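You operate a simulated robot arm through the tools that you are given. There is no shell and no other tool. Be economical: measure what you need, move in short steps, check, and stop when the job is done.

The job below is to be done with a simulated two-armed robot. You get a single attempt, and the scene is never put back.

JOB
On the top of the test bench, fold the blue cloth in half, so that its two long edges meet.

The check looks at the end state, three seconds after you hand in, the way a careful person would. Anything else that was tipped, shoved, dropped, spilled or broken makes it a failure. Flat cloth is picked up by pressing the open fingertips on it (5 to 10 N) and closing them slowly along it; thin cloth reads only 2 to 8 mm in the jaws.

ROBOT AND FRAMES
Two 7-joint arms with two-finger parallel grippers on one trunk, on a base that drives. Base frame: it is fixed to the floor where the robot stands at the start and does not move with it; the origin is under the middle of the robot, x ahead of it, y to its left, z up. Readings come in m, degrees, newtons and seconds.
The left shoulder is at the start at [0.07, 0.134, 1.151], the right one opposite. With the tool pointing down near the work surface each hand reaches from about 0.1 to 0.64 m from the robot's upright axis, wherever it stands, measured 20 degrees to its own side. Places, roughly: top of the test bench [0.6, 0.7, 0.8]. Payload 1.57 kg a hand.
The tool frame of a hand sits at the grasp point between the pads (the TCP): z along the fingers, y along the line on which they close. The tips reach 0.03 m beyond it. The gripper opens to 0.08 m. The fingers are 0.017 m wide and 0.012 m thick; the gripper's body (0.04 by 0.082 m) begins 0.08 m behind the TCP.
Orientation is that of the tool frame in the base frame, as a unit quaternion [x, y, z, w]. With the fingers straight down and closing along the base's y, the tool's x points along the base's -x, its y along +y and its z along -z.

CONTROLS
- The arms move only by the tool arm_command. It takes "left_increments", "right_increments" or both (then of equal length, played together; a hand with none holds still); each is a list of rows, each a list of 7 numbers: the shift along the base's x, y, z in units of 400 mm (1.0 is 400 mm), then the turn, a rotation vector about the base's x, y, z in units of 90 degrees (1.0 is 90 degrees), then the finger opening in m, from 0 to 0.08. In form: [[x, y, z, ax, ay, az, gripper], ...]. A call has 1 to 8 rows; each row is the pose to reach, as a shift and turn from the pose commanded when the call began. A call with a number of a shift or a turn outside -1 to 1 is refused whole. Each row takes 0.2 s and may step no farther than 0.05 m and 8.6 degrees from the row before; otherwise, or with a gripper value out of range, the whole call is refused. Where a pose cannot be reached the arm comes as near as it can. A force on the tool above 40 N (or 10 N above the force at the start of the call, whichever is more), or a blocked arm, ends the call early, and 0.2 s more pass. The fingers move at their own pace (about 0.153 m/s each) and stop on an object; they squeeze with about 24 N. The grip force told is the motor's: it shows also when the fingers shut on nothing. Time passes only in rows, and 0.2 s behind the last, so rows that repeat a pose let the fingers close. The reply holds the time, the measured pose of the TCP, the force on the tool along the base axes, the opening and the grip force, in the units named above and with some noise, with the torque about the TCP (base axes, N m) and any sound that the robot's microphone picked up.
- Cameras (640 x 400 px; columns grow to the right, rows downward): "scene" is now at [0.1287, -0.0017, 1.3604]; the picture's right is [-0.00, -1.00, 0.00], its down [-0.75, 0.00, -0.66] and it looks along [0.66, -0.00, -0.75] (base axes); focal length 264 px, centre (320, 200). "left" rides on the left gripper at [0.072, 0.007, -0.122] in its tool frame; the picture's right is [-0.09, 1.00, 0.00], its down [-0.84, -0.08, -0.54] and it looks along [-0.54, -0.05, 0.84] (tool axes); focal length 238 px, centre (320, 200). "right" rides on the right gripper at [0.072, -0.007, -0.122] in its tool frame; the picture's right is [0.09, 1.00, 0.00], its down [-0.84, 0.08, -0.54] and it looks along [-0.54, 0.05, 0.84] (tool axes); focal length 238 px, centre (320, 200). There is no depth. A picture from a camera that has moved, and an enlarged one, comes with that camera's place and axes in the base frame and with its lens.
- snapshot(camera): a new picture of that camera. It takes no simulated time.
- lift_body(by): slides the trunk up (or, below 0, down) by that many m; the arms and the scene camera ride with it, the base frame stays. It gives what a move gives, with no picture.
- drive_base(legs): drives the robot by 1 to 6 legs, each [ahead, left, turn to the left] in m, m and degrees, along the robot's own axes; the way and the turn of a leg run together, so that a leg with both is an arc; at most 1.5 m and 180 degrees a leg. The arms and the cameras ride along, it lands a little off, and it stops where it bumps. It gives what a move gives.
- turn_head(pan, tilt): turns the head with the scene camera to pan (to the left, within 86 degrees either way) and tilt (down, from -29 to 69), counted from straight ahead of the robot. It gives what a move gives.
- zoom(camera, box): a new picture of the part [left, top, right, bottom] of that camera's present view, enlarged. It takes no simulated time.
- job_done(): hands the job in; it is judged then, once.

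Go step by step. Nothing tells you exact positions but the pictures and the camera data: compare them with the known pose of the tool, close in by small moves and look again before you grip or let go. The budget is 120 turns and 100 pictures, counting those below and the enlarged ones. Unless the task says otherwise, let go and move clear before handing in.

The tools are called as a command line: name --argument value ..., lists and objects as JSON in quotes. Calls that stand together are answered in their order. arm_command: Moves the arms, as the interface text tells. Its arguments: {"type":"object","properties":{"left_increments":{"type":"array"},"right_increments":{"type":"array"}},"required":[]} The other tools are called the same way: lift_body (by) slides the trunk up or down; drive_base (legs) drives the base; turn_head (pan, tilt) turns the head that bears the scene camera; snapshot (camera) takes a picture; zoom (camera, box) takes an enlarged picture of a part of a camera's view; job_done () hands the job in.

At the start:

```text
clock: 0.0
left_tcp_pos: [0.4456, 0.2047, 0.9969]
left_orientation: [-0.001, 1.0, 0.001, 0.001]
left_contact_force: [0.6, 0.7, 1.1]
left_torque: [0.0, -0.02, -0.02]
left_opening: 0.0797
left_finger_force: 0.0
right_tcp_pos: [0.4225, -0.1517, 1.0214]
right_orientation: [0.001, 1.0, 0.001, 0.0]
right_contact_force: [-0.6, 0.1, -0.1]
right_torque: [-0.02, 0.0, -0.02]
right_opening: 0.0802
right_finger_force: 0.0
trunk travel left (down, up): [-0.725, 0.215]
robot x, y, heading: [0.0004, -0.0031, 0.2]
head pan, tilt: [-0.2, 48.6]
```

scene: 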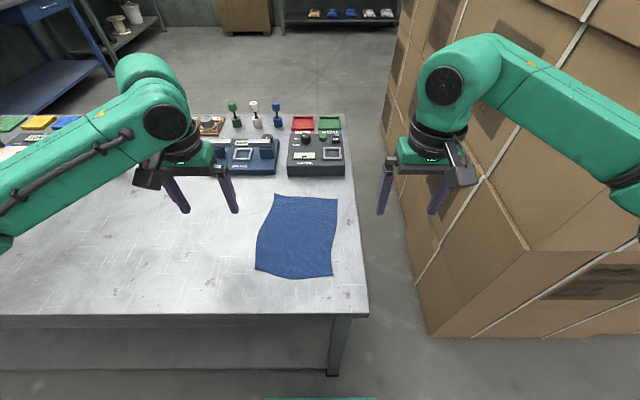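
right: 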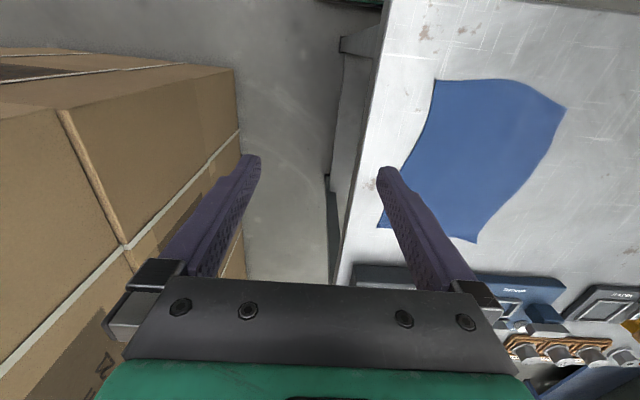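
left: 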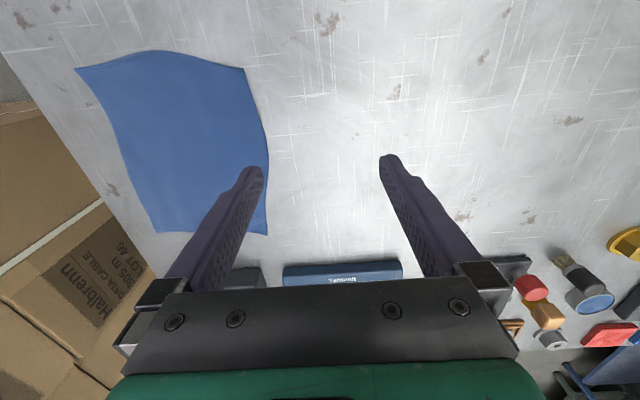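

The blue cloth lies flat on the bench, its long edges running roughly along x: right edge at y≈-0.04, left at y≈0.14, x from about 0.40 to 0.64. I'll look closer at it, and at the room around the base, before choosing where to stand.

zoom --camera "scene" --box '[220, 160, 380, 300]'

turn_head --pan -35 --tilt 69

snapshot --camera "scene"

```text
2.86 times, centred on (300, 230) of scene
camera zoom: at [0.1287, -0.0017, 1.3604], right [0.0, -1.0, 0.0], down [-0.75, 0.0, -0.66], along [0.66, 0.0, -0.75], focal length 755 px, centre (377, 114)
```

zoom: 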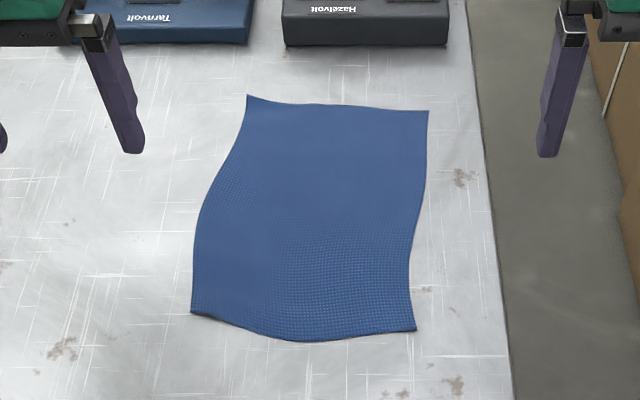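

```text
clock: 1.0
left_tcp_pos: [0.4458, 0.2054, 0.9982]
left_orientation: [-0.002, 1.0, -0.001, 0.0]
left_contact_force: [0.5, -0.7, -0.1]
left_torque: [-0.01, 0.0, 0.01]
left_opening: 0.08
left_finger_force: 0.0
right_tcp_pos: [0.4228, -0.1523, 1.0216]
right_orientation: [0.0, 1.0, 0.0, 0.0]
right_contact_force: [0.2, -0.7, -0.4]
right_torque: [0.01, 0.0, 0.02]
right_opening: 0.0802
right_finger_force: 0.1
trunk travel left (down, up): [-0.725, 0.215]
robot x, y, heading: [0.0018, 0.0016, 0.2]
head pan, tilt: [-35.0, 68.8]
```

```text
95 pictures are left
camera scene: at [0.0963, -0.0334, 1.3366], right [-0.57, -0.82, 0.0], down [-0.76, 0.53, -0.36], along [0.3, -0.21, -0.93], focal length 264 px, centre (320, 200)
```

scene: 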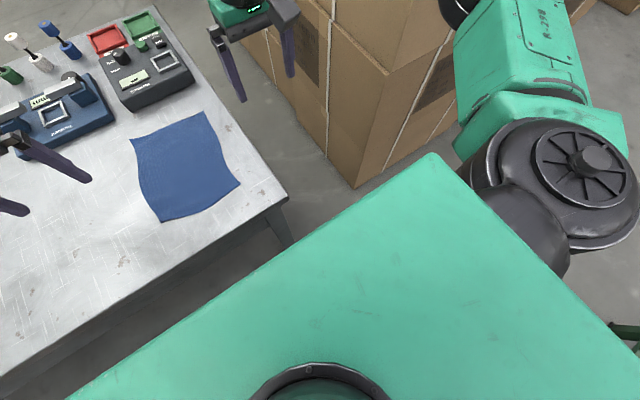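

The cloth is about 0.24 by 0.18 m. I'll stand a little to the right and turn left so both hands can work side by side, folding the left edge over onto the right.

drive_base --legs '[[0, -0.08, 0], [0, 0, 20]]'

turn_head --pan 0 --tilt 55

snapshot --camera "scene"

snapshot --camera "right"

```text
clock: 3.1
left_tcp_pos: [0.3526, 0.2629, 0.9966]
left_orientation: [-0.169, 0.986, 0.0, -0.001]
left_contact_force: [0.0, -0.9, 0.3]
left_torque: [0.0, 0.01, 0.01]
left_opening: 0.08
left_finger_force: 0.0
right_tcp_pos: [0.4492, -0.0831, 1.0205]
right_orientation: [-0.168, 0.986, 0.0, 0.0]
right_contact_force: [0.3, 0.6, -1.1]
right_torque: [0.0, 0.02, 0.02]
right_opening: 0.0802
right_finger_force: 0.1
trunk travel left (down, up): [-0.725, 0.215]
robot x, y, heading: [-0.0009, -0.0759, 19.4]
head pan, tilt: [-35.0, 68.8]
```

```text
clock: 4.1
left_tcp_pos: [0.3522, 0.2627, 0.9972]
left_orientation: [-0.169, 0.986, 0.0, 0.0]
left_contact_force: [0.0, 0.4, 1.0]
left_torque: [-0.01, 0.01, 0.04]
left_opening: 0.0798
left_finger_force: 0.1
right_tcp_pos: [0.4499, -0.0818, 1.0215]
right_orientation: [-0.168, 0.986, 0.0, 0.001]
right_contact_force: [-0.1, -0.6, 0.7]
right_torque: [0.03, -0.02, -0.01]
right_opening: 0.0799
right_finger_force: 0.0
trunk travel left (down, up): [-0.725, 0.215]
robot x, y, heading: [0.0015, -0.0782, 19.5]
head pan, tilt: [0.0, 55.0]
```

```text
94 pictures are left
camera scene: at [0.1156, -0.0397, 1.352], right [0.33, -0.94, 0.0], down [-0.77, -0.27, -0.57], along [0.54, 0.19, -0.82], focal length 264 px, centre (320, 200)
```

scene: 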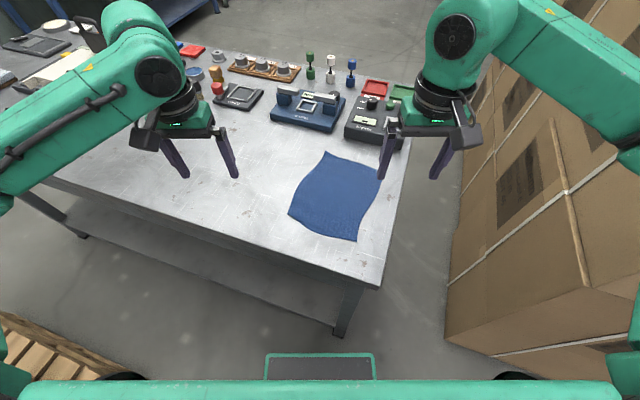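

```text
93 pictures are left
camera right: at [0.3837, -0.1114, 1.1423], right [-0.42, 0.91, 0.0], down [0.76, 0.35, 0.54], along [0.49, 0.23, -0.84], focal length 238 px, centre (320, 200)
```

right: 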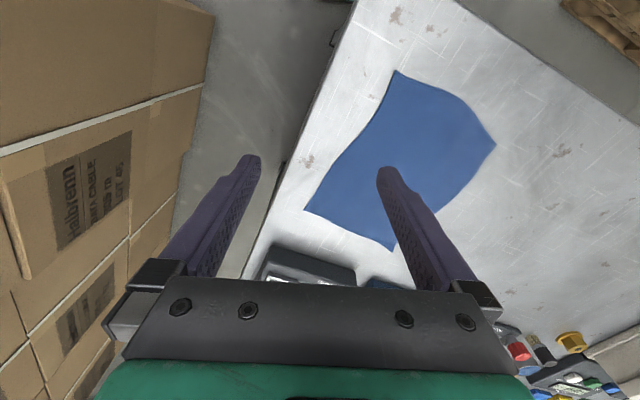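

The base's front bar shows about 6 cm clear of the bench leg. I'll edge forward 4.5 cm.

drive_base --legs '[[0.045, 0, 0]]'

snapshot --camera "scene"

zoom --camera "scene" --box '[260, 130, 420, 250]'

snapshot --camera "left"

```text
clock: 5.0
left_tcp_pos: [0.3919, 0.2769, 0.9991]
left_orientation: [-0.17, 0.986, 0.0, 0.002]
left_contact_force: [0.1, -0.6, 0.3]
left_torque: [-0.02, 0.01, -0.01]
left_opening: 0.0799
left_finger_force: 0.1
right_tcp_pos: [0.4888, -0.0681, 1.0228]
right_orientation: [-0.169, 0.986, 0.0, 0.002]
right_contact_force: [0.0, 0.8, 0.7]
right_torque: [0.02, -0.04, 0.0]
right_opening: 0.0801
right_finger_force: 0.0
trunk travel left (down, up): [-0.725, 0.215]
robot x, y, heading: [0.0418, -0.0642, 19.5]
head pan, tilt: [0.0, 55.0]
```

```text
92 pictures are left
camera scene: at [0.1541, -0.0258, 1.3525], right [0.33, -0.94, 0.0], down [-0.77, -0.27, -0.58], along [0.54, 0.19, -0.82], focal length 264 px, centre (320, 200)
```

scene: 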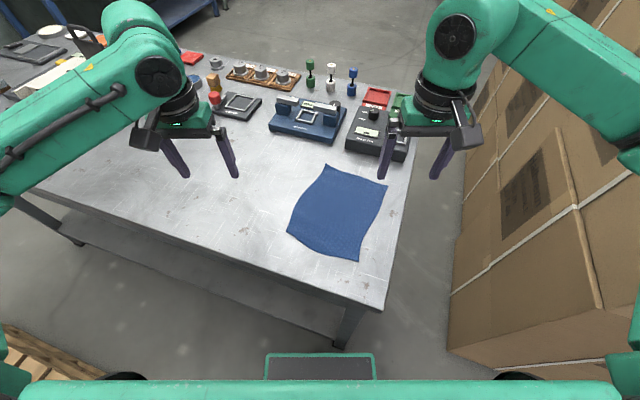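

```text
3.33 times, centred on (340, 190) of scene
camera zoom: at [0.1541, -0.0258, 1.3525], right [0.33, -0.94, 0.0], down [-0.77, -0.27, -0.58], along [0.54, 0.19, -0.82], focal length 880 px, centre (253, 233)
```

zoom: 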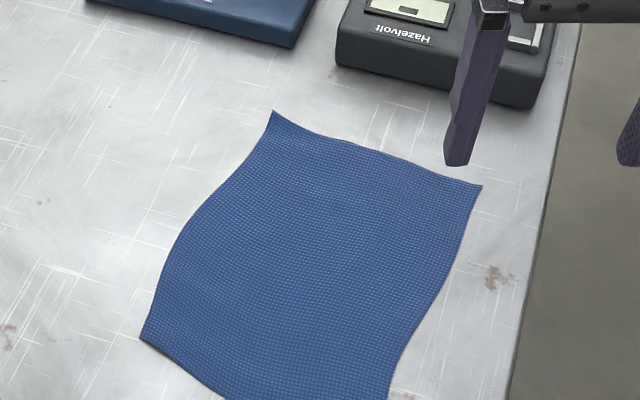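

```text
90 pictures are left
camera left: at [0.321, 0.2593, 1.1206], right [-0.25, 0.97, 0.0], down [0.81, 0.21, 0.55], along [0.53, 0.13, -0.84], focal length 238 px, centre (320, 200)
```

left: 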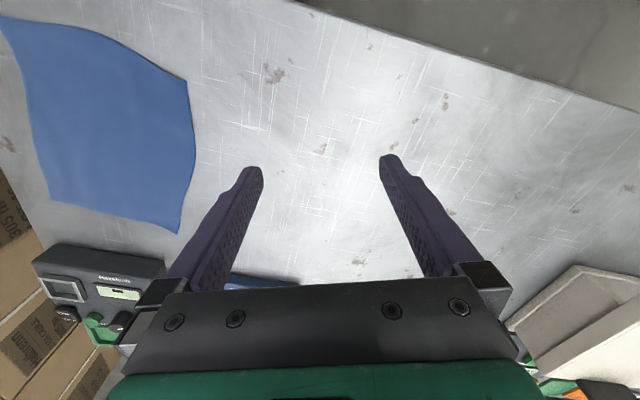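

The new view confirms the corners: far-left (.643,.130), near-left (.407,.148), far-right (.622,-.053), near-right (.391,-.034). I'll bring both hands above the left edge, right hand at the far end and left hand at the near end, yawing them to close across the edge.

arm_command --right_increments '[[0.055, 0.08, -0.03, 0, 0, -0.0445, 0.03], [0.11, 0.16, -0.06, 0, 0, -0.089, 0.03], [0.164, 0.239, -0.09, 0, 0, -0.1335, 0.03], [0.218, 0.318, -0.12, 0, 0, -0.178, 0.03], [0.273, 0.398, -0.15, 0, 0, -0.2225, 0.03], [0.3275, 0.4775, -0.1825, 0, 0, -0.267, 0.03]]' --left_increments '[[0.016, -0.057, -0.02, 0, 0, -0.0445, 0.03], [0.032, -0.113, -0.04, 0, 0, -0.089, 0.03], [0.048, -0.17, -0.06, 0, 0, -0.1335, 0.03], [0.064, -0.227, -0.08, 0, 0, -0.178, 0.03], [0.08, -0.283, -0.1, 0, 0, -0.2225, 0.03], [0.095, -0.34, -0.1225, 0, 0, -0.267, 0.03]]'

snapshot --camera "scene"

snapshot --camera "right"

snapshot --camera "left"

```text
clock: 6.4
left_tcp_pos: [0.4315, 0.1417, 0.9452]
left_orientation: [0.04, 0.999, 0.001, -0.001]
left_contact_force: [0.4, 0.2, 0.7]
left_torque: [-0.01, 0.02, 0.0]
left_opening: 0.0301
left_finger_force: 0.0
right_tcp_pos: [0.5948, 0.1081, 0.9438]
right_orientation: [0.041, 0.999, 0.0, 0.001]
right_contact_force: [0.0, 0.4, -0.2]
right_torque: [0.02, -0.03, 0.0]
right_opening: 0.03
right_finger_force: 0.0
right hand out of reach, approached as far as the arm can: row 6
trunk travel left (down, up): [-0.725, 0.215]
robot x, y, heading: [0.0441, -0.0652, 19.4]
head pan, tilt: [0.0, 55.0]
```

```text
89 pictures are left
camera scene: at [0.1596, -0.0258, 1.352], right [0.33, -0.94, 0.0], down [-0.77, -0.27, -0.57], along [0.54, 0.19, -0.82], focal length 264 px, centre (320, 200)
```

scene: 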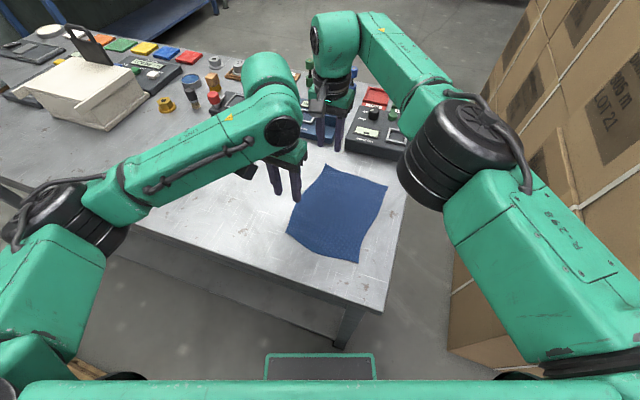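

```text
88 pictures are left
camera right: at [0.5221, 0.1073, 1.0654], right [-0.01, 1.0, 0.0], down [0.84, 0.01, 0.54], along [0.54, 0.01, -0.84], focal length 238 px, centre (320, 200)
```

right: 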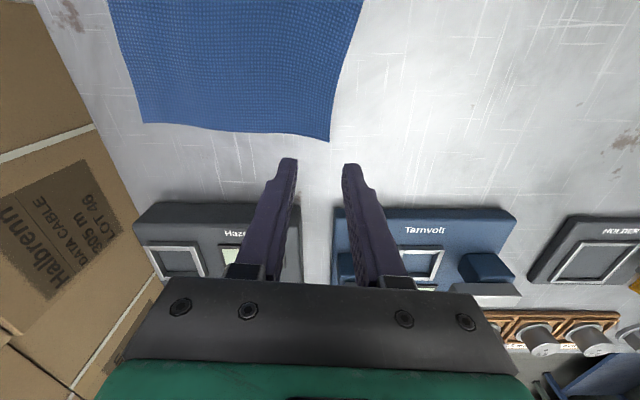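

```text
87 pictures are left
camera left: at [0.361, 0.1535, 1.0682], right [0.17, 0.99, 0.0], down [0.83, -0.14, 0.54], along [0.53, -0.09, -0.84], focal length 238 px, centre (320, 200)
```

left: 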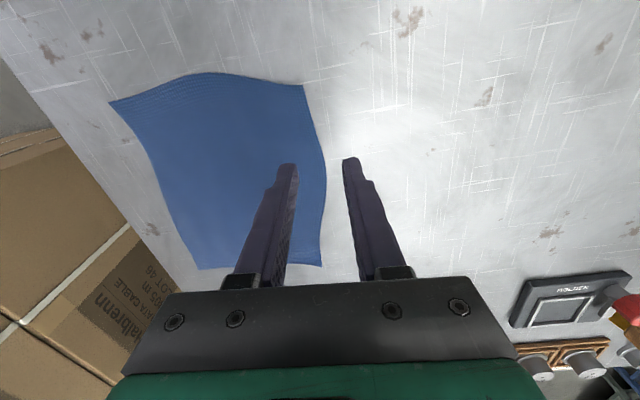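

The right hand stopped short of its far spot. I'll lower the trunk so the arms reach flatter, and tilt the right fingers outward to gain reach.

lift_body --by -0.07

arm_command --right_increments '[[0, 0, 0, 0, -0.08, 0, 0.03], [0, 0, 0, 0, -0.16, 0, 0.03], [0, 0, 0, 0, -0.222, 0, 0.03]]'

```text
clock: 7.5
left_tcp_pos: [0.4275, 0.1416, 0.8815]
left_orientation: [0.039, 0.999, 0.001, 0.005]
left_contact_force: [-0.2, 0.5, 18.2]
left_torque: [-0.32, 0.07, -0.03]
left_opening: 0.0299
left_finger_force: 0.0
right_tcp_pos: [0.5888, 0.1064, 0.8804]
right_orientation: [0.04, 0.999, 0.003, 0.005]
right_contact_force: [4.0, -0.5, 35.7]
right_torque: [-0.68, 0.16, 0.08]
right_opening: 0.0296
right_finger_force: 0.1
trunk travel left (down, up): [-0.655, 0.285]
robot x, y, heading: [0.0406, -0.0621, 19.5]
head pan, tilt: [0.0, 55.0]
```

```text
clock: 8.3
left_tcp_pos: [0.4253, 0.1391, 0.882]
left_orientation: [0.039, 0.999, 0.001, 0.006]
left_contact_force: [7.2, -0.9, 21.0]
left_torque: [-0.37, -0.11, 0.15]
left_opening: 0.0292
left_finger_force: 0.1
right_tcp_pos: [0.5866, 0.107, 0.8812]
right_orientation: [0.041, 0.983, 0.011, 0.179]
right_contact_force: [-10.4, -0.6, 40.0]
right_torque: [-0.75, 0.26, -0.2]
right_opening: 0.0292
right_finger_force: 0.1
trunk travel left (down, up): [-0.655, 0.285]
robot x, y, heading: [0.0441, -0.0662, 19.3]
head pan, tilt: [0.0, 55.0]
```

Both hands report contact at TCP z≈.881, so the bench top is really near z=.851, not .80. I'll lift off at once and recompute everything.

arm_command --left_increments '[[0, 0, 0.06, 0, 0, 0, 0.03], [0, 0, 0.1, 0, 0, 0, 0.03]]' --right_increments '[[0, 0, 0.06, 0, 0, 0, 0.03], [0, 0, 0.1, 0, 0, 0, 0.03]]'

snapshot --camera "scene"

snapshot --camera "right"

snapshot --camera "left"

```text
clock: 8.9
left_tcp_pos: [0.4291, 0.1439, 0.9173]
left_orientation: [0.039, 0.999, 0.001, -0.001]
left_contact_force: [0.5, -0.1, 0.2]
left_torque: [0.02, -0.03, 0.01]
left_opening: 0.0299
left_finger_force: 0.0
right_tcp_pos: [0.5917, 0.107, 0.9148]
right_orientation: [0.041, 0.984, 0.007, 0.174]
right_contact_force: [-0.3, -0.6, 0.3]
right_torque: [0.0, -0.03, -0.02]
right_opening: 0.0297
right_finger_force: 0.0
trunk travel left (down, up): [-0.655, 0.285]
robot x, y, heading: [0.0457, -0.064, 19.6]
head pan, tilt: [0.0, 55.0]
```

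```text
86 pictures are left
camera scene: at [0.1551, -0.0254, 1.282], right [0.33, -0.94, 0.0], down [-0.77, -0.27, -0.58], along [0.54, 0.19, -0.82], focal length 264 px, centre (320, 200)
```

scene: 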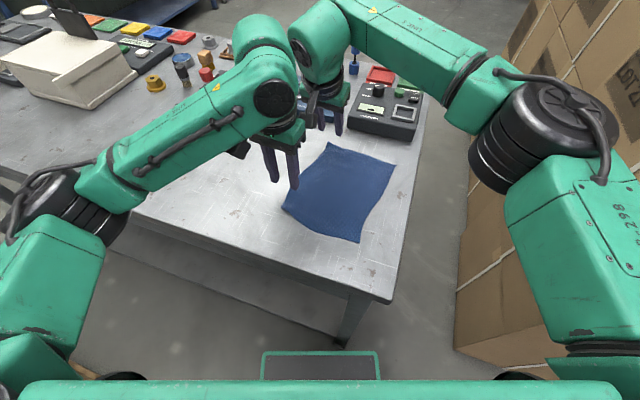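

```text
85 pictures are left
camera right: at [0.4824, 0.1088, 1.0043], right [-0.01, 1.0, 0.0], down [0.6, 0.01, 0.8], along [0.8, 0.01, -0.6], focal length 238 px, centre (320, 200)
```

right: 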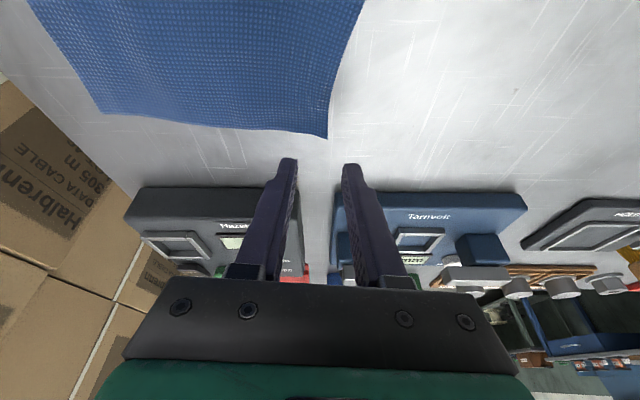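

```text
84 pictures are left
camera left: at [0.3576, 0.1552, 1.0392], right [0.17, 0.99, 0.0], down [0.83, -0.14, 0.54], along [0.53, -0.09, -0.84], focal length 238 px, centre (320, 200)
```

left: 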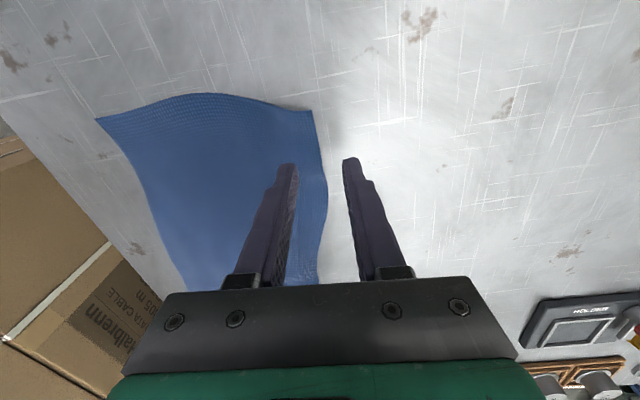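

With the top at z≈.85, the cloth corners come to far-left (.602,.118), near-left (.39,.142), far-right (.582,-.048), near-right (.369,-.030). Both grip points are within reach, so I'll untilt the right hand and hover 1.5 cm above them.

arm_command --right_increments '[[-0.01, 0.001, -0.01, 0, 0.08, 0, 0.03], [-0.02, 0.003, -0.03, 0, 0.16, 0, 0.03], [-0.029, 0.004, -0.05, 0, 0.222, 0, 0.03]]' --left_increments '[[-0.016, -0.008, -0.02, 0, 0, 0, 0.03], [-0.032, -0.016, -0.04, 0, 0, 0, 0.03], [-0.0475, -0.025, -0.055, 0, 0, 0, 0.03]]'

zoom --camera "right" --box '[200, 50, 440, 200]'

zoom --camera "left" --box '[200, 50, 440, 200]'

```text
clock: 9.7
left_tcp_pos: [0.412, 0.132, 0.8932]
left_orientation: [0.039, 0.999, -0.001, 0.0]
left_contact_force: [-0.2, -0.1, 0.9]
left_torque: [-0.02, -0.02, 0.0]
left_opening: 0.0298
left_finger_force: 0.1
right_tcp_pos: [0.5812, 0.1104, 0.8931]
right_orientation: [0.04, 0.999, -0.001, -0.002]
right_contact_force: [0.4, 0.7, 0.3]
right_torque: [-0.04, -0.01, 0.02]
right_opening: 0.03
right_finger_force: 0.1
trunk travel left (down, up): [-0.655, 0.285]
robot x, y, heading: [0.0413, -0.0606, 19.5]
head pan, tilt: [0.0, 55.0]
```

```text
2.67 times, centred on (320, 125) of right
camera zoom: at [0.5094, 0.1111, 1.0159], right [-0.01, 1.0, 0.0], down [0.84, 0.01, 0.54], along [0.54, 0.01, -0.84], focal length 636 px, centre (320, 400)
```

zoom: 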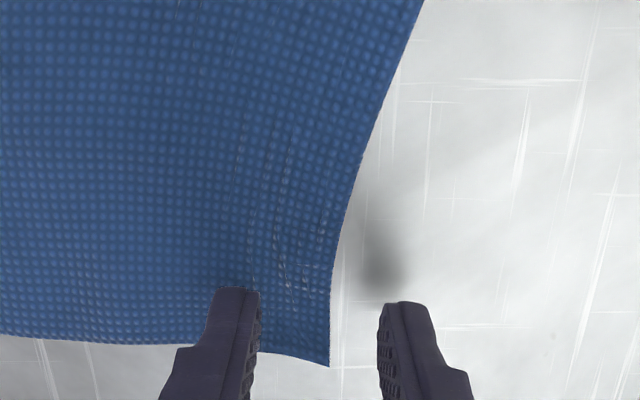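

```text
2.67 times, centred on (320, 125) of left
camera zoom: at [0.3415, 0.1451, 1.0163], right [0.17, 0.99, 0.0], down [0.83, -0.14, 0.54], along [0.53, -0.09, -0.84], focal length 636 px, centre (320, 400)
```

zoom: 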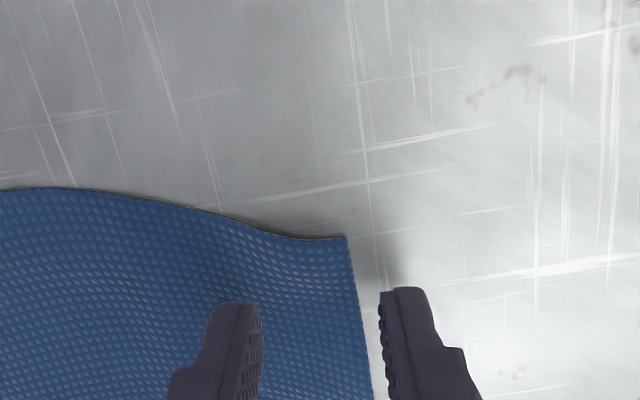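

The far-left corner sits at (.604,.116) and the near-left at (.397,.143). Both jaws straddle the edge, inner finger about 2 cm inside, so I'll lower to a light press.

arm_command --right_increments '[[0, -0.002, -0.012, 0, 0, 0, 0.03], [0, -0.002, -0.024, 0, 0, 0, 0.03], [0, -0.002, -0.03, 0, 0, 0, 0.03], [0, -0.002, -0.0325, 0, 0, 0, 0.03]]' --left_increments '[[0, 0.006, -0.012, 0, 0, 0, 0.03], [0, 0.006, -0.024, 0, 0, 0, 0.03], [0, 0.006, -0.03, 0, 0, 0, 0.03], [0, 0.006, -0.0325, 0, 0, 0, 0.03]]'

```text
clock: 10.7
left_tcp_pos: [0.4123, 0.1347, 0.8799]
left_orientation: [0.039, 0.999, 0.0, 0.0]
left_contact_force: [0.0, -0.1, 1.6]
left_torque: [-0.01, 0.0, 0.01]
left_opening: 0.03
left_finger_force: 0.1
right_tcp_pos: [0.5809, 0.1082, 0.8816]
right_orientation: [0.04, 0.999, 0.001, 0.001]
right_contact_force: [0.1, 0.1, 2.3]
right_torque: [-0.01, -0.05, 0.0]
right_opening: 0.0298
right_finger_force: 0.0
trunk travel left (down, up): [-0.655, 0.285]
robot x, y, heading: [0.0415, -0.0651, 19.4]
head pan, tilt: [0.0, 55.0]
```

Just touching now. I'll go 2 mm further for the proper press.

arm_command --right_increments '[[0, 0, -0.0025, 0, 0, 0, 0.03], [0, 0, -0.004, 0, 0, 0, 0.03]]' --left_increments '[[0, 0, -0.0025, 0, 0, 0, 0.03], [0, 0, -0.005, 0, 0, 0, 0.03]]'

```text
clock: 11.3
left_tcp_pos: [0.4123, 0.1348, 0.8803]
left_orientation: [0.039, 0.999, 0.0, 0.003]
left_contact_force: [2.1, 0.1, 10.7]
left_torque: [-0.21, 0.0, 0.03]
left_opening: 0.0296
left_finger_force: 0.0
right_tcp_pos: [0.5803, 0.1087, 0.882]
right_orientation: [0.041, 0.999, 0.0, 0.0]
right_contact_force: [2.1, 0.9, 9.6]
right_torque: [-0.15, -0.06, 0.04]
right_opening: 0.0299
right_finger_force: 0.0
trunk travel left (down, up): [-0.655, 0.285]
robot x, y, heading: [0.041, -0.0637, 19.6]
head pan, tilt: [0.0, 55.0]
```

Both press at about 10 N. Now closing the fingers slowly.

arm_command --right_increments '[[0, 0, 0.0005, 0, 0, 0, 0.026], [0, 0, 0.0005, 0, 0, 0, 0.022], [0, 0, 0.0005, 0, 0, 0, 0.018], [0, 0, 0.0005, 0, 0, 0, 0.014], [0, 0, 0.0005, 0, 0, 0, 0.01], [0, 0, 0.0005, 0, 0, 0, 0.006], [0, 0, 0.0005, 0, 0, 0, 0.0], [0, 0, 0.0005, 0, 0, 0, 0.0]]' --left_increments '[[0, 0, 0.001, 0, 0, 0, 0.026], [0, 0, 0.001, 0, 0, 0, 0.022], [0, 0, 0.001, 0, 0, 0, 0.018], [0, 0, 0.001, 0, 0, 0, 0.014], [0, 0, 0.001, 0, 0, 0, 0.01], [0, 0, 0.001, 0, 0, 0, 0.006], [0, 0, 0.001, 0, 0, 0, 0.0], [0, 0, 0.001, 0, 0, 0, 0.0]]'

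zoom --camera "right" --box '[200, 50, 440, 200]'

zoom --camera "left" --box '[200, 50, 440, 200]'

```text
clock: 13.1
left_tcp_pos: [0.4107, 0.1345, 0.8817]
left_orientation: [0.04, 0.999, 0.0, 0.001]
left_contact_force: [0.7, 0.6, 5.6]
left_torque: [-0.02, -0.03, -0.02]
left_opening: 0.0025
left_finger_force: 23.6
right_tcp_pos: [0.5797, 0.108, 0.8809]
right_orientation: [0.04, 0.999, 0.001, 0.001]
right_contact_force: [-0.7, 0.0, 13.5]
right_torque: [-0.12, -0.04, 0.01]
right_opening: 0.0023
right_finger_force: 23.6
trunk travel left (down, up): [-0.655, 0.285]
robot x, y, heading: [0.0418, -0.0631, 19.4]
head pan, tilt: [0.0, 55.0]
```

```text
2.67 times, centred on (320, 125) of right
camera zoom: at [0.5072, 0.1074, 1.0027], right [-0.01, 1.0, 0.0], down [0.84, 0.01, 0.54], along [0.54, 0.01, -0.84], focal length 636 px, centre (320, 400)
```

zoom: 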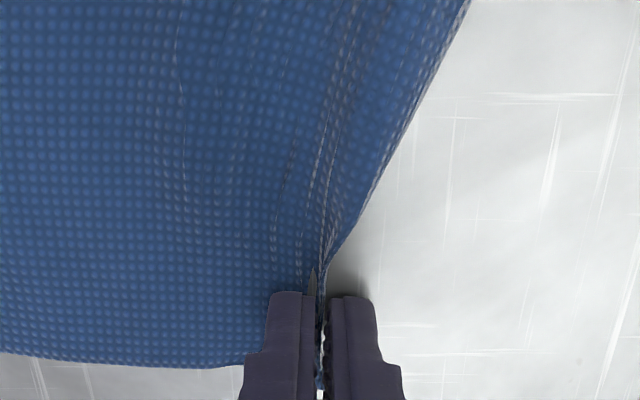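

```text
2.67 times, centred on (320, 125) of left
camera zoom: at [0.3384, 0.1467, 1.0031], right [0.17, 0.99, 0.0], down [0.83, -0.14, 0.54], along [0.54, -0.09, -0.84], focal length 636 px, centre (320, 400)
```

zoom: 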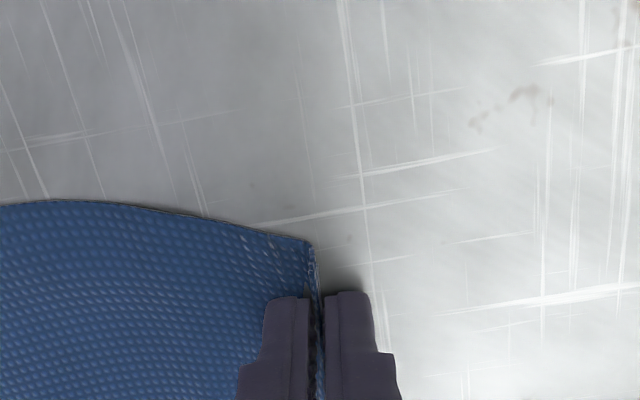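

Both jaws hold cloth (2.3 and 2.5 mm), with the edge standing up between the pads. I'll lift 5 cm while easing toward the fold line, then look.

arm_command --right_increments '[[0, -0.005, 0.025, 0, 0, 0, 0], [0, -0.015, 0.05, 0, 0, 0, 0], [-0.003, -0.03, 0.075, 0, 0, 0, 0], [-0.006, -0.05, 0.1, 0, 0, 0, 0], [-0.01, -0.075, 0.125, 0, 0, 0, 0]]' --left_increments '[[0, -0.005, 0.025, 0, 0, 0, 0], [0, -0.015, 0.05, 0, 0, 0, 0], [-0.003, -0.03, 0.075, 0, 0, 0, 0], [-0.006, -0.05, 0.1, 0, 0, 0, 0], [-0.01, -0.075, 0.125, 0, 0, 0, 0]]'

snapshot --camera "scene"

snapshot --camera "right"

snapshot --camera "left"

```text
clock: 14.3
left_tcp_pos: [0.4081, 0.1039, 0.9282]
left_orientation: [0.039, 0.999, 0.0, -0.001]
left_contact_force: [0.2, -0.7, 0.0]
left_torque: [-0.01, -0.03, 0.01]
left_opening: 0.0022
left_finger_force: 23.6
right_tcp_pos: [0.5774, 0.0794, 0.9282]
right_orientation: [0.04, 0.999, 0.001, 0.0]
right_contact_force: [0.7, -0.3, 0.0]
right_torque: [-0.01, 0.01, 0.01]
right_opening: 0.0024
right_finger_force: 24.4
trunk travel left (down, up): [-0.655, 0.285]
robot x, y, heading: [0.0428, -0.0654, 19.4]
head pan, tilt: [0.0, 55.0]
```

```text
79 pictures are left
camera scene: at [0.1583, -0.0253, 1.2821], right [0.33, -0.94, 0.0], down [-0.77, -0.27, -0.57], along [0.54, 0.19, -0.82], focal length 264 px, centre (320, 200)
```

scene: 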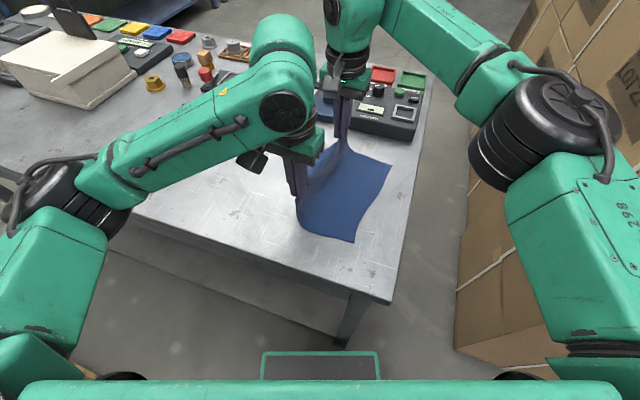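

```text
78 pictures are left
camera right: at [0.5041, 0.0788, 1.0503], right [-0.01, 1.0, 0.0], down [0.84, 0.01, 0.54], along [0.54, 0.01, -0.84], focal length 238 px, centre (320, 200)
```

right: 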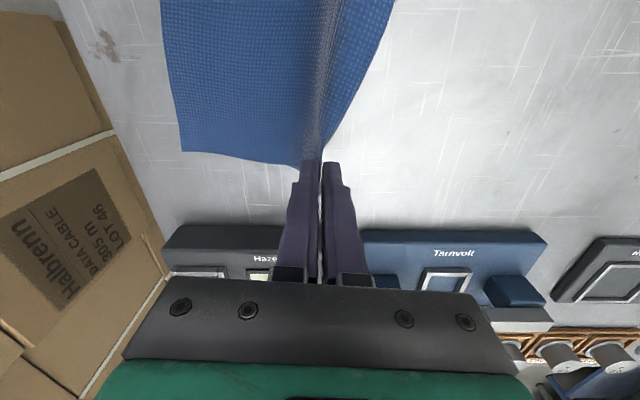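

```text
77 pictures are left
camera left: at [0.3362, 0.1169, 1.0517], right [0.17, 0.99, 0.0], down [0.83, -0.14, 0.54], along [0.53, -0.09, -0.84], focal length 238 px, centre (320, 200)
```

left: 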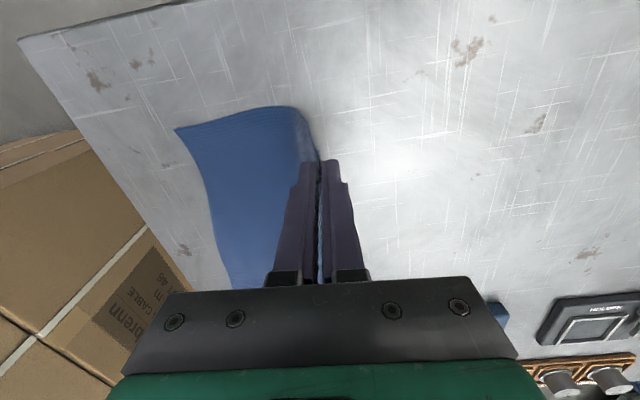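

The edge lifts cleanly. The right-hand edge now lies from near (.373,-.014) to far (.583,-.041), so I'll carry the grips to above the fold line, about y .064 near and .037 far.

arm_command --right_increments '[[-0.008, -0.035, 0.015, 0, 0, -0.011, 0], [-0.015, -0.07, 0.03, 0, 0, -0.022, 0], [-0.0225, -0.105, 0.04, 0, 0, -0.033, 0]]' --left_increments '[[-0.009, -0.035, 0.015, 0, 0, -0.011, 0], [-0.018, -0.07, 0.03, 0, 0, -0.022, 0], [-0.0275, -0.1, 0.04, 0, 0, -0.033, 0]]'

snapshot --camera "scene"

snapshot --camera "right"

snapshot --camera "left"

```text
clock: 15.1
left_tcp_pos: [0.398, 0.0638, 0.944]
left_orientation: [0.066, 0.998, 0.0, -0.001]
left_contact_force: [0.2, 0.7, 0.3]
left_torque: [0.03, -0.01, 0.01]
left_opening: 0.0024
left_finger_force: 23.2
right_tcp_pos: [0.5683, 0.0367, 0.9446]
right_orientation: [0.067, 0.998, 0.001, 0.0]
right_contact_force: [-0.5, 0.5, -0.9]
right_torque: [0.03, 0.01, 0.03]
right_opening: 0.0023
right_finger_force: 24.3
trunk travel left (down, up): [-0.655, 0.285]
robot x, y, heading: [0.0406, -0.0619, 19.6]
head pan, tilt: [0.0, 55.0]
```

```text
76 pictures are left
camera scene: at [0.1585, -0.0252, 1.282], right [0.33, -0.94, 0.0], down [-0.77, -0.27, -0.57], along [0.54, 0.19, -0.82], focal length 264 px, centre (320, 200)
```

scene: 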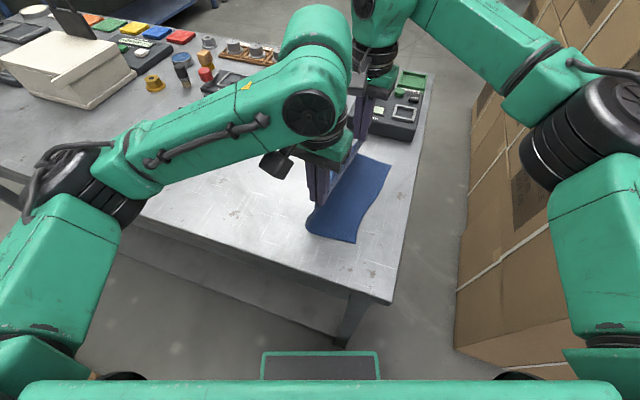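

```text
75 pictures are left
camera right: at [0.496, 0.0406, 1.0674], right [0.04, 1.0, 0.0], down [0.84, -0.03, 0.54], along [0.54, -0.02, -0.84], focal length 238 px, centre (320, 200)
```

right: 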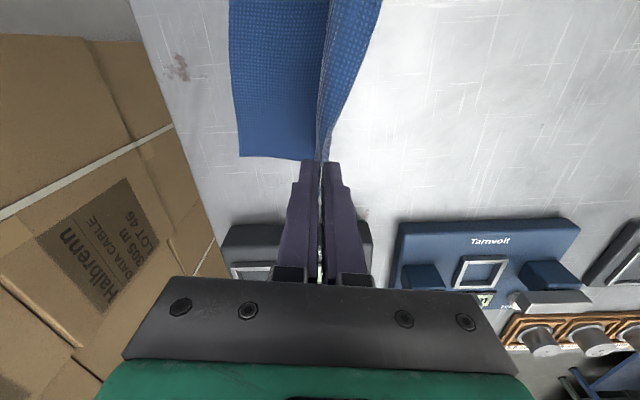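

```text
74 pictures are left
camera left: at [0.3273, 0.0803, 1.0671], right [0.22, 0.98, 0.0], down [0.82, -0.19, 0.54], along [0.53, -0.12, -0.84], focal length 238 px, centre (320, 200)
```

left: 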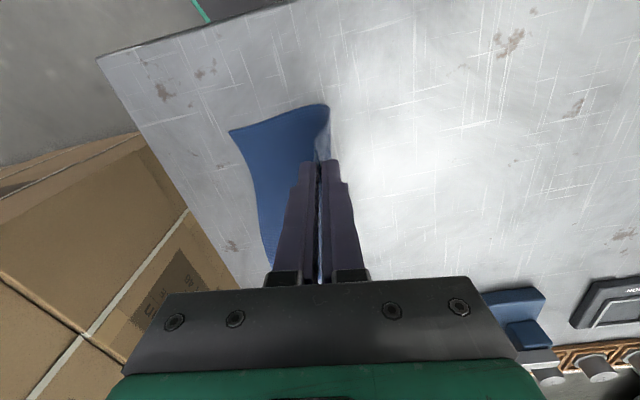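

The right edge hasn't moved. Now the second half of the arc: move toward the right edge while tilting the fingers toward +y so the strip lies down.

arm_command --right_increments '[[-0.004, -0.0475, 0.0, 0.088, -0.011, 0, 0], [-0.008, -0.095, -0.005, 0.176, -0.022, 0, 0], [-0.012, -0.135, -0.03, 0.264, -0.033, 0, 0], [-0.016, -0.1725, -0.06, 0.352, -0.044, 0, 0], [-0.02, -0.21, -0.105, 0.44, -0.055, 0, 0]]' --left_increments '[[-0.005, -0.0475, 0.0, 0.088, -0.011, 0, 0], [-0.01, -0.095, -0.005, 0.176, -0.022, 0, 0], [-0.015, -0.135, -0.03, 0.264, -0.033, 0, 0], [-0.021, -0.1725, -0.06, 0.352, -0.044, 0, 0], [-0.0275, -0.21, -0.105, 0.44, -0.055, 0, 0]]'

snapshot --camera "scene"

snapshot --camera "right"

snapshot --camera "left"

```text
clock: 16.3
left_tcp_pos: [0.3845, -0.0233, 0.9033]
left_orientation: [0.061, 0.937, 0.343, 0.021]
left_contact_force: [0.0, -0.1, -0.5]
left_torque: [-0.02, -0.02, -0.03]
left_opening: 0.0022
left_finger_force: 23.5
right_tcp_pos: [0.5601, -0.0491, 0.9021]
right_orientation: [0.063, 0.937, 0.343, 0.02]
right_contact_force: [-0.8, -0.7, 0.0]
right_torque: [0.03, 0.03, 0.02]
right_opening: 0.0024
right_finger_force: 23.1
trunk travel left (down, up): [-0.655, 0.285]
robot x, y, heading: [0.0432, -0.0628, 19.7]
head pan, tilt: [0.0, 55.0]
```

```text
73 pictures are left
camera scene: at [0.1582, -0.0277, 1.2822], right [0.33, -0.94, 0.0], down [-0.77, -0.27, -0.57], along [0.54, 0.19, -0.82], focal length 264 px, centre (320, 200)
```

scene: 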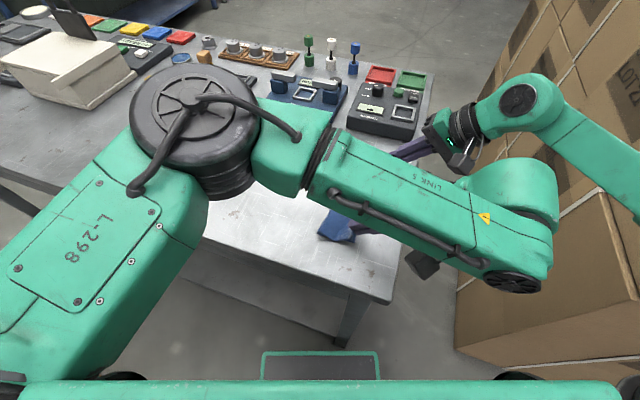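

```text
72 pictures are left
camera right: at [0.4774, -0.1222, 0.992], right [0.01, 0.77, 0.64], down [0.79, -0.4, 0.46], along [0.61, 0.51, -0.61], focal length 238 px, centre (320, 200)
```

right: 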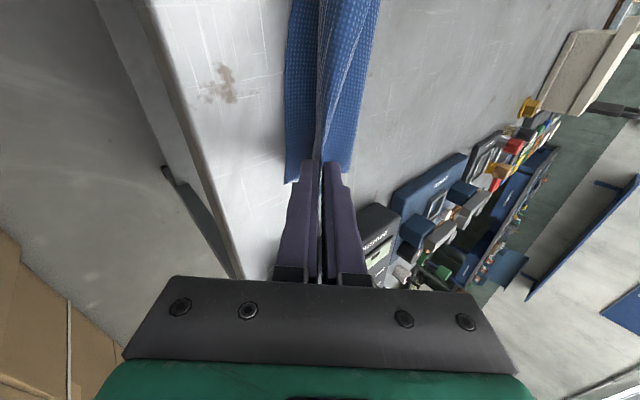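

```text
71 pictures are left
camera left: at [0.3039, -0.0876, 1.0009], right [0.19, 0.74, 0.64], down [0.78, -0.51, 0.36], along [0.6, 0.43, -0.68], focal length 238 px, centre (320, 200)
```

left: 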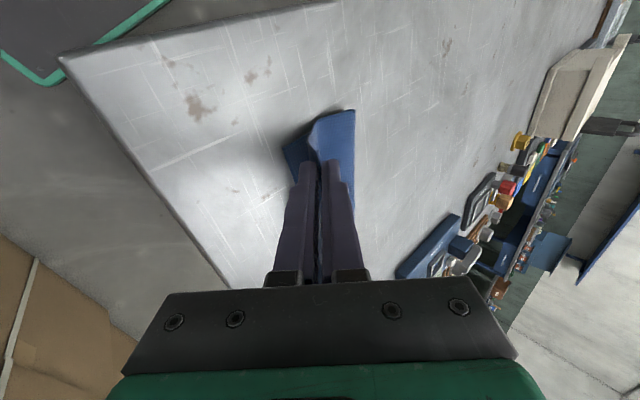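

The bottom edge is still at near (.373,-.013) and far (.584,-.038), and the strip is just above it. I'll lower and tilt the last 10 degrees until light contact.

arm_command --right_increments '[[0, 0, -0.015, 0.055, -0.007, 0, 0], [0, 0, -0.03, 0.11, -0.014, 0, 0], [0, 0, -0.04, 0.11, -0.014, 0, 0], [0, 0, -0.045, 0.11, -0.014, 0, 0]]' --left_increments '[[0, -0.006, -0.015, 0.055, -0.007, 0, 0], [0, -0.012, -0.03, 0.11, -0.014, 0, 0], [0, -0.0175, -0.04, 0.11, -0.014, 0, 0], [0, -0.0175, -0.0475, 0.11, -0.014, 0, 0]]'

zoom --camera "right" --box '[200, 50, 440, 200]'

zoom --camera "left" --box '[200, 50, 440, 200]'

```text
clock: 17.3
left_tcp_pos: [0.3832, -0.0063, 0.8878]
left_orientation: [0.06, 0.905, 0.42, 0.025]
left_contact_force: [5.9, -1.9, -1.0]
left_torque: [-0.04, -0.15, -0.13]
left_opening: 0.0022
left_finger_force: 24.1
left hand out of reach, approached as far as the arm can: row 2, 3, 4
right_tcp_pos: [0.5599, -0.0484, 0.8858]
right_orientation: [0.059, 0.904, 0.422, 0.024]
right_contact_force: [-6.1, 2.1, 0.2]
right_torque: [0.02, 0.12, 0.15]
right_opening: 0.0021
right_finger_force: 24.0
trunk travel left (down, up): [-0.655, 0.285]
robot x, y, heading: [0.0435, -0.0646, 19.5]
head pan, tilt: [0.0, 55.0]
```

```text
2.67 times, centred on (320, 125) of right
camera zoom: at [0.477, -0.1341, 0.9597], right [0.0, 0.65, 0.76], down [0.79, -0.47, 0.4], along [0.62, 0.6, -0.51], focal length 636 px, centre (320, 400)
```

zoom: 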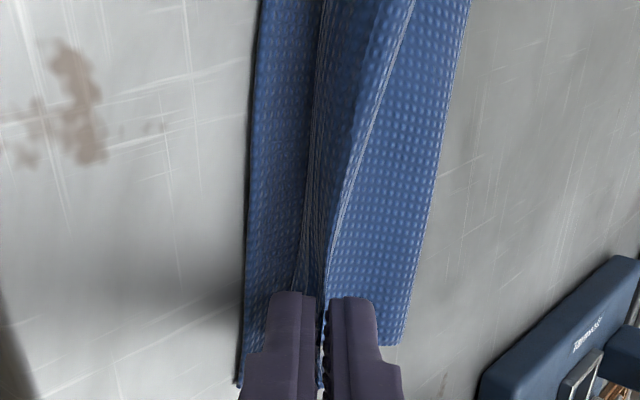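

```text
2.67 times, centred on (320, 125) of left
camera zoom: at [0.3006, -0.086, 0.9728], right [0.18, 0.63, 0.76], down [0.77, -0.57, 0.29], along [0.61, 0.54, -0.58], focal length 636 px, centre (320, 400)
```

zoom: 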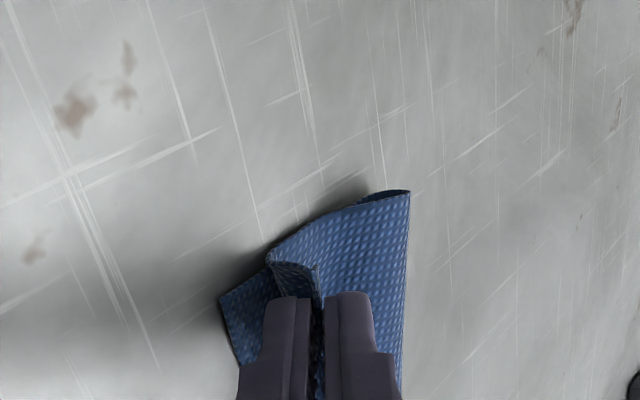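

The left wrist can't reach with that much tilt, and it held back 2 cm, pulling the cloth taut. I'll untilt the left hand by 15° and carry it on to its spot.

arm_command --left_increments '[[0, -0.015, 0.01, -0.055, 0.007, 0, 0], [0, -0.03, 0.01, -0.11, 0.014, 0, 0], [0, -0.05, 0.005, -0.165, 0.02, 0, 0], [0, -0.05, -0.005, -0.165, 0.02, 0, 0]]'

zoom --camera "left" --box '[200, 50, 440, 200]'

zoom --camera "right" --box '[200, 0, 440, 150]'

```text
clock: 18.3
left_tcp_pos: [0.3821, -0.0264, 0.8865]
left_orientation: [0.062, 0.952, 0.299, 0.018]
left_contact_force: [3.9, -0.3, 0.5]
left_torque: [0.03, -0.11, -0.01]
left_opening: 0.0023
left_finger_force: 23.9
right_tcp_pos: [0.5622, -0.0474, 0.8856]
right_orientation: [0.059, 0.905, 0.421, 0.025]
right_contact_force: [-2.9, 0.0, -0.5]
right_torque: [-0.02, 0.08, 0.06]
right_opening: 0.0022
right_finger_force: 23.6
trunk travel left (down, up): [-0.655, 0.285]
robot x, y, heading: [0.0421, -0.066, 19.2]
head pan, tilt: [0.0, 55.0]
```

```text
2.67 times, centred on (320, 125) of left
camera zoom: at [0.3034, -0.0813, 0.9912], right [0.2, 0.8, 0.57], down [0.78, -0.48, 0.4], along [0.59, 0.37, -0.72], focal length 636 px, centre (320, 400)
```

zoom: 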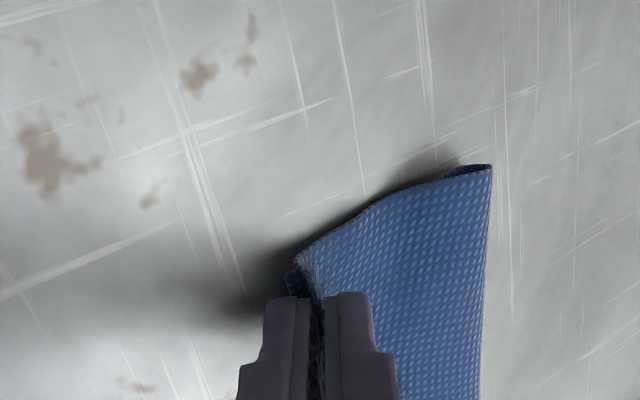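

```text
2.67 times, centred on (320, 75) of right
camera zoom: at [0.4773, -0.1339, 0.9597], right [0.0, 0.65, 0.76], down [0.79, -0.47, 0.4], along [0.62, 0.6, -0.51], focal length 636 px, centre (320, 533)
```

zoom: 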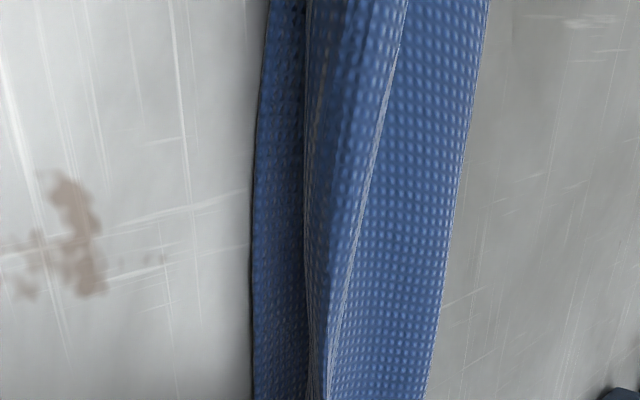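

The near corner now sits over its partner. I'll slacken the tension by 2 mm a side, then open slightly and withdraw both hands back along their fingers.

arm_command --left_increments '[[0.006, 0, -0.004, 0, 0, 0, 0], [0.006, 0, -0.004, 0, 0, 0, 0.004], [0.006, 0, -0.002, 0, 0, 0, 0.008], [0.006, 0, 0, 0, 0, 0, 0.012], [0.006, 0, 0, 0, 0, 0, 0.014]]' --right_increments '[[-0.006, -0.004, -0.005, 0, 0, 0, 0], [-0.006, -0.004, -0.005, 0, 0, 0, 0.004], [-0.006, -0.004, 0, 0, 0, 0, 0.008], [-0.006, -0.004, 0.003, 0, 0, 0, 0.012], [-0.006, -0.004, 0.003, 0, 0, 0, 0.014]]'

zoom --camera "right" --box '[200, 50, 440, 200]'

zoom --camera "left" --box '[200, 50, 440, 200]'

```text
clock: 19.5
left_tcp_pos: [0.3837, -0.0261, 0.8876]
left_orientation: [0.062, 0.952, 0.299, 0.018]
left_contact_force: [0.3, -1.0, 0.4]
left_torque: [0.04, 0.01, 0.03]
left_opening: 0.0138
left_finger_force: 0.1
right_tcp_pos: [0.5575, -0.049, 0.8873]
right_orientation: [0.059, 0.905, 0.421, 0.026]
right_contact_force: [0.3, -0.8, 0.3]
right_torque: [-0.03, 0.02, -0.03]
right_opening: 0.0139
right_finger_force: 0.0
trunk travel left (down, up): [-0.655, 0.285]
robot x, y, heading: [0.0412, -0.0632, 19.3]
head pan, tilt: [0.0, 55.0]
```

```text
2.67 times, centred on (320, 125) of right
camera zoom: at [0.475, -0.1353, 0.9609], right [0.0, 0.65, 0.76], down [0.79, -0.47, 0.4], along [0.62, 0.6, -0.51], focal length 636 px, centre (320, 400)
```

zoom: 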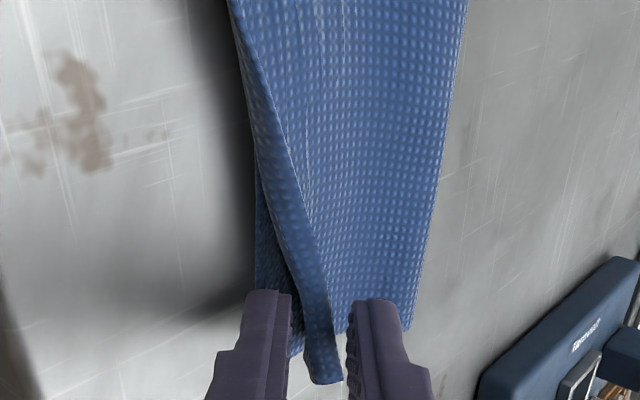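

```text
2.67 times, centred on (320, 125) of left
camera zoom: at [0.3044, -0.0808, 0.9911], right [0.2, 0.8, 0.57], down [0.78, -0.48, 0.4], along [0.59, 0.37, -0.72], focal length 636 px, centre (320, 400)
```

zoom: 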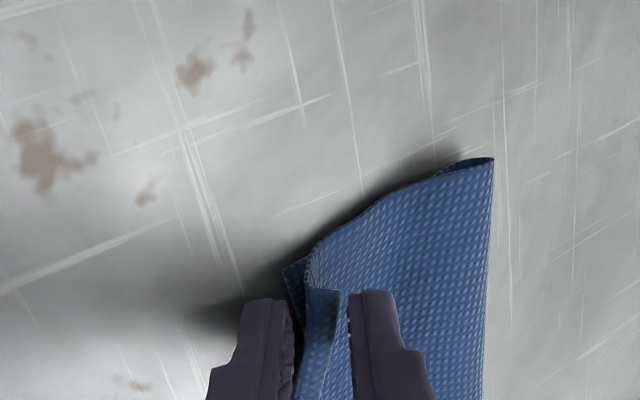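

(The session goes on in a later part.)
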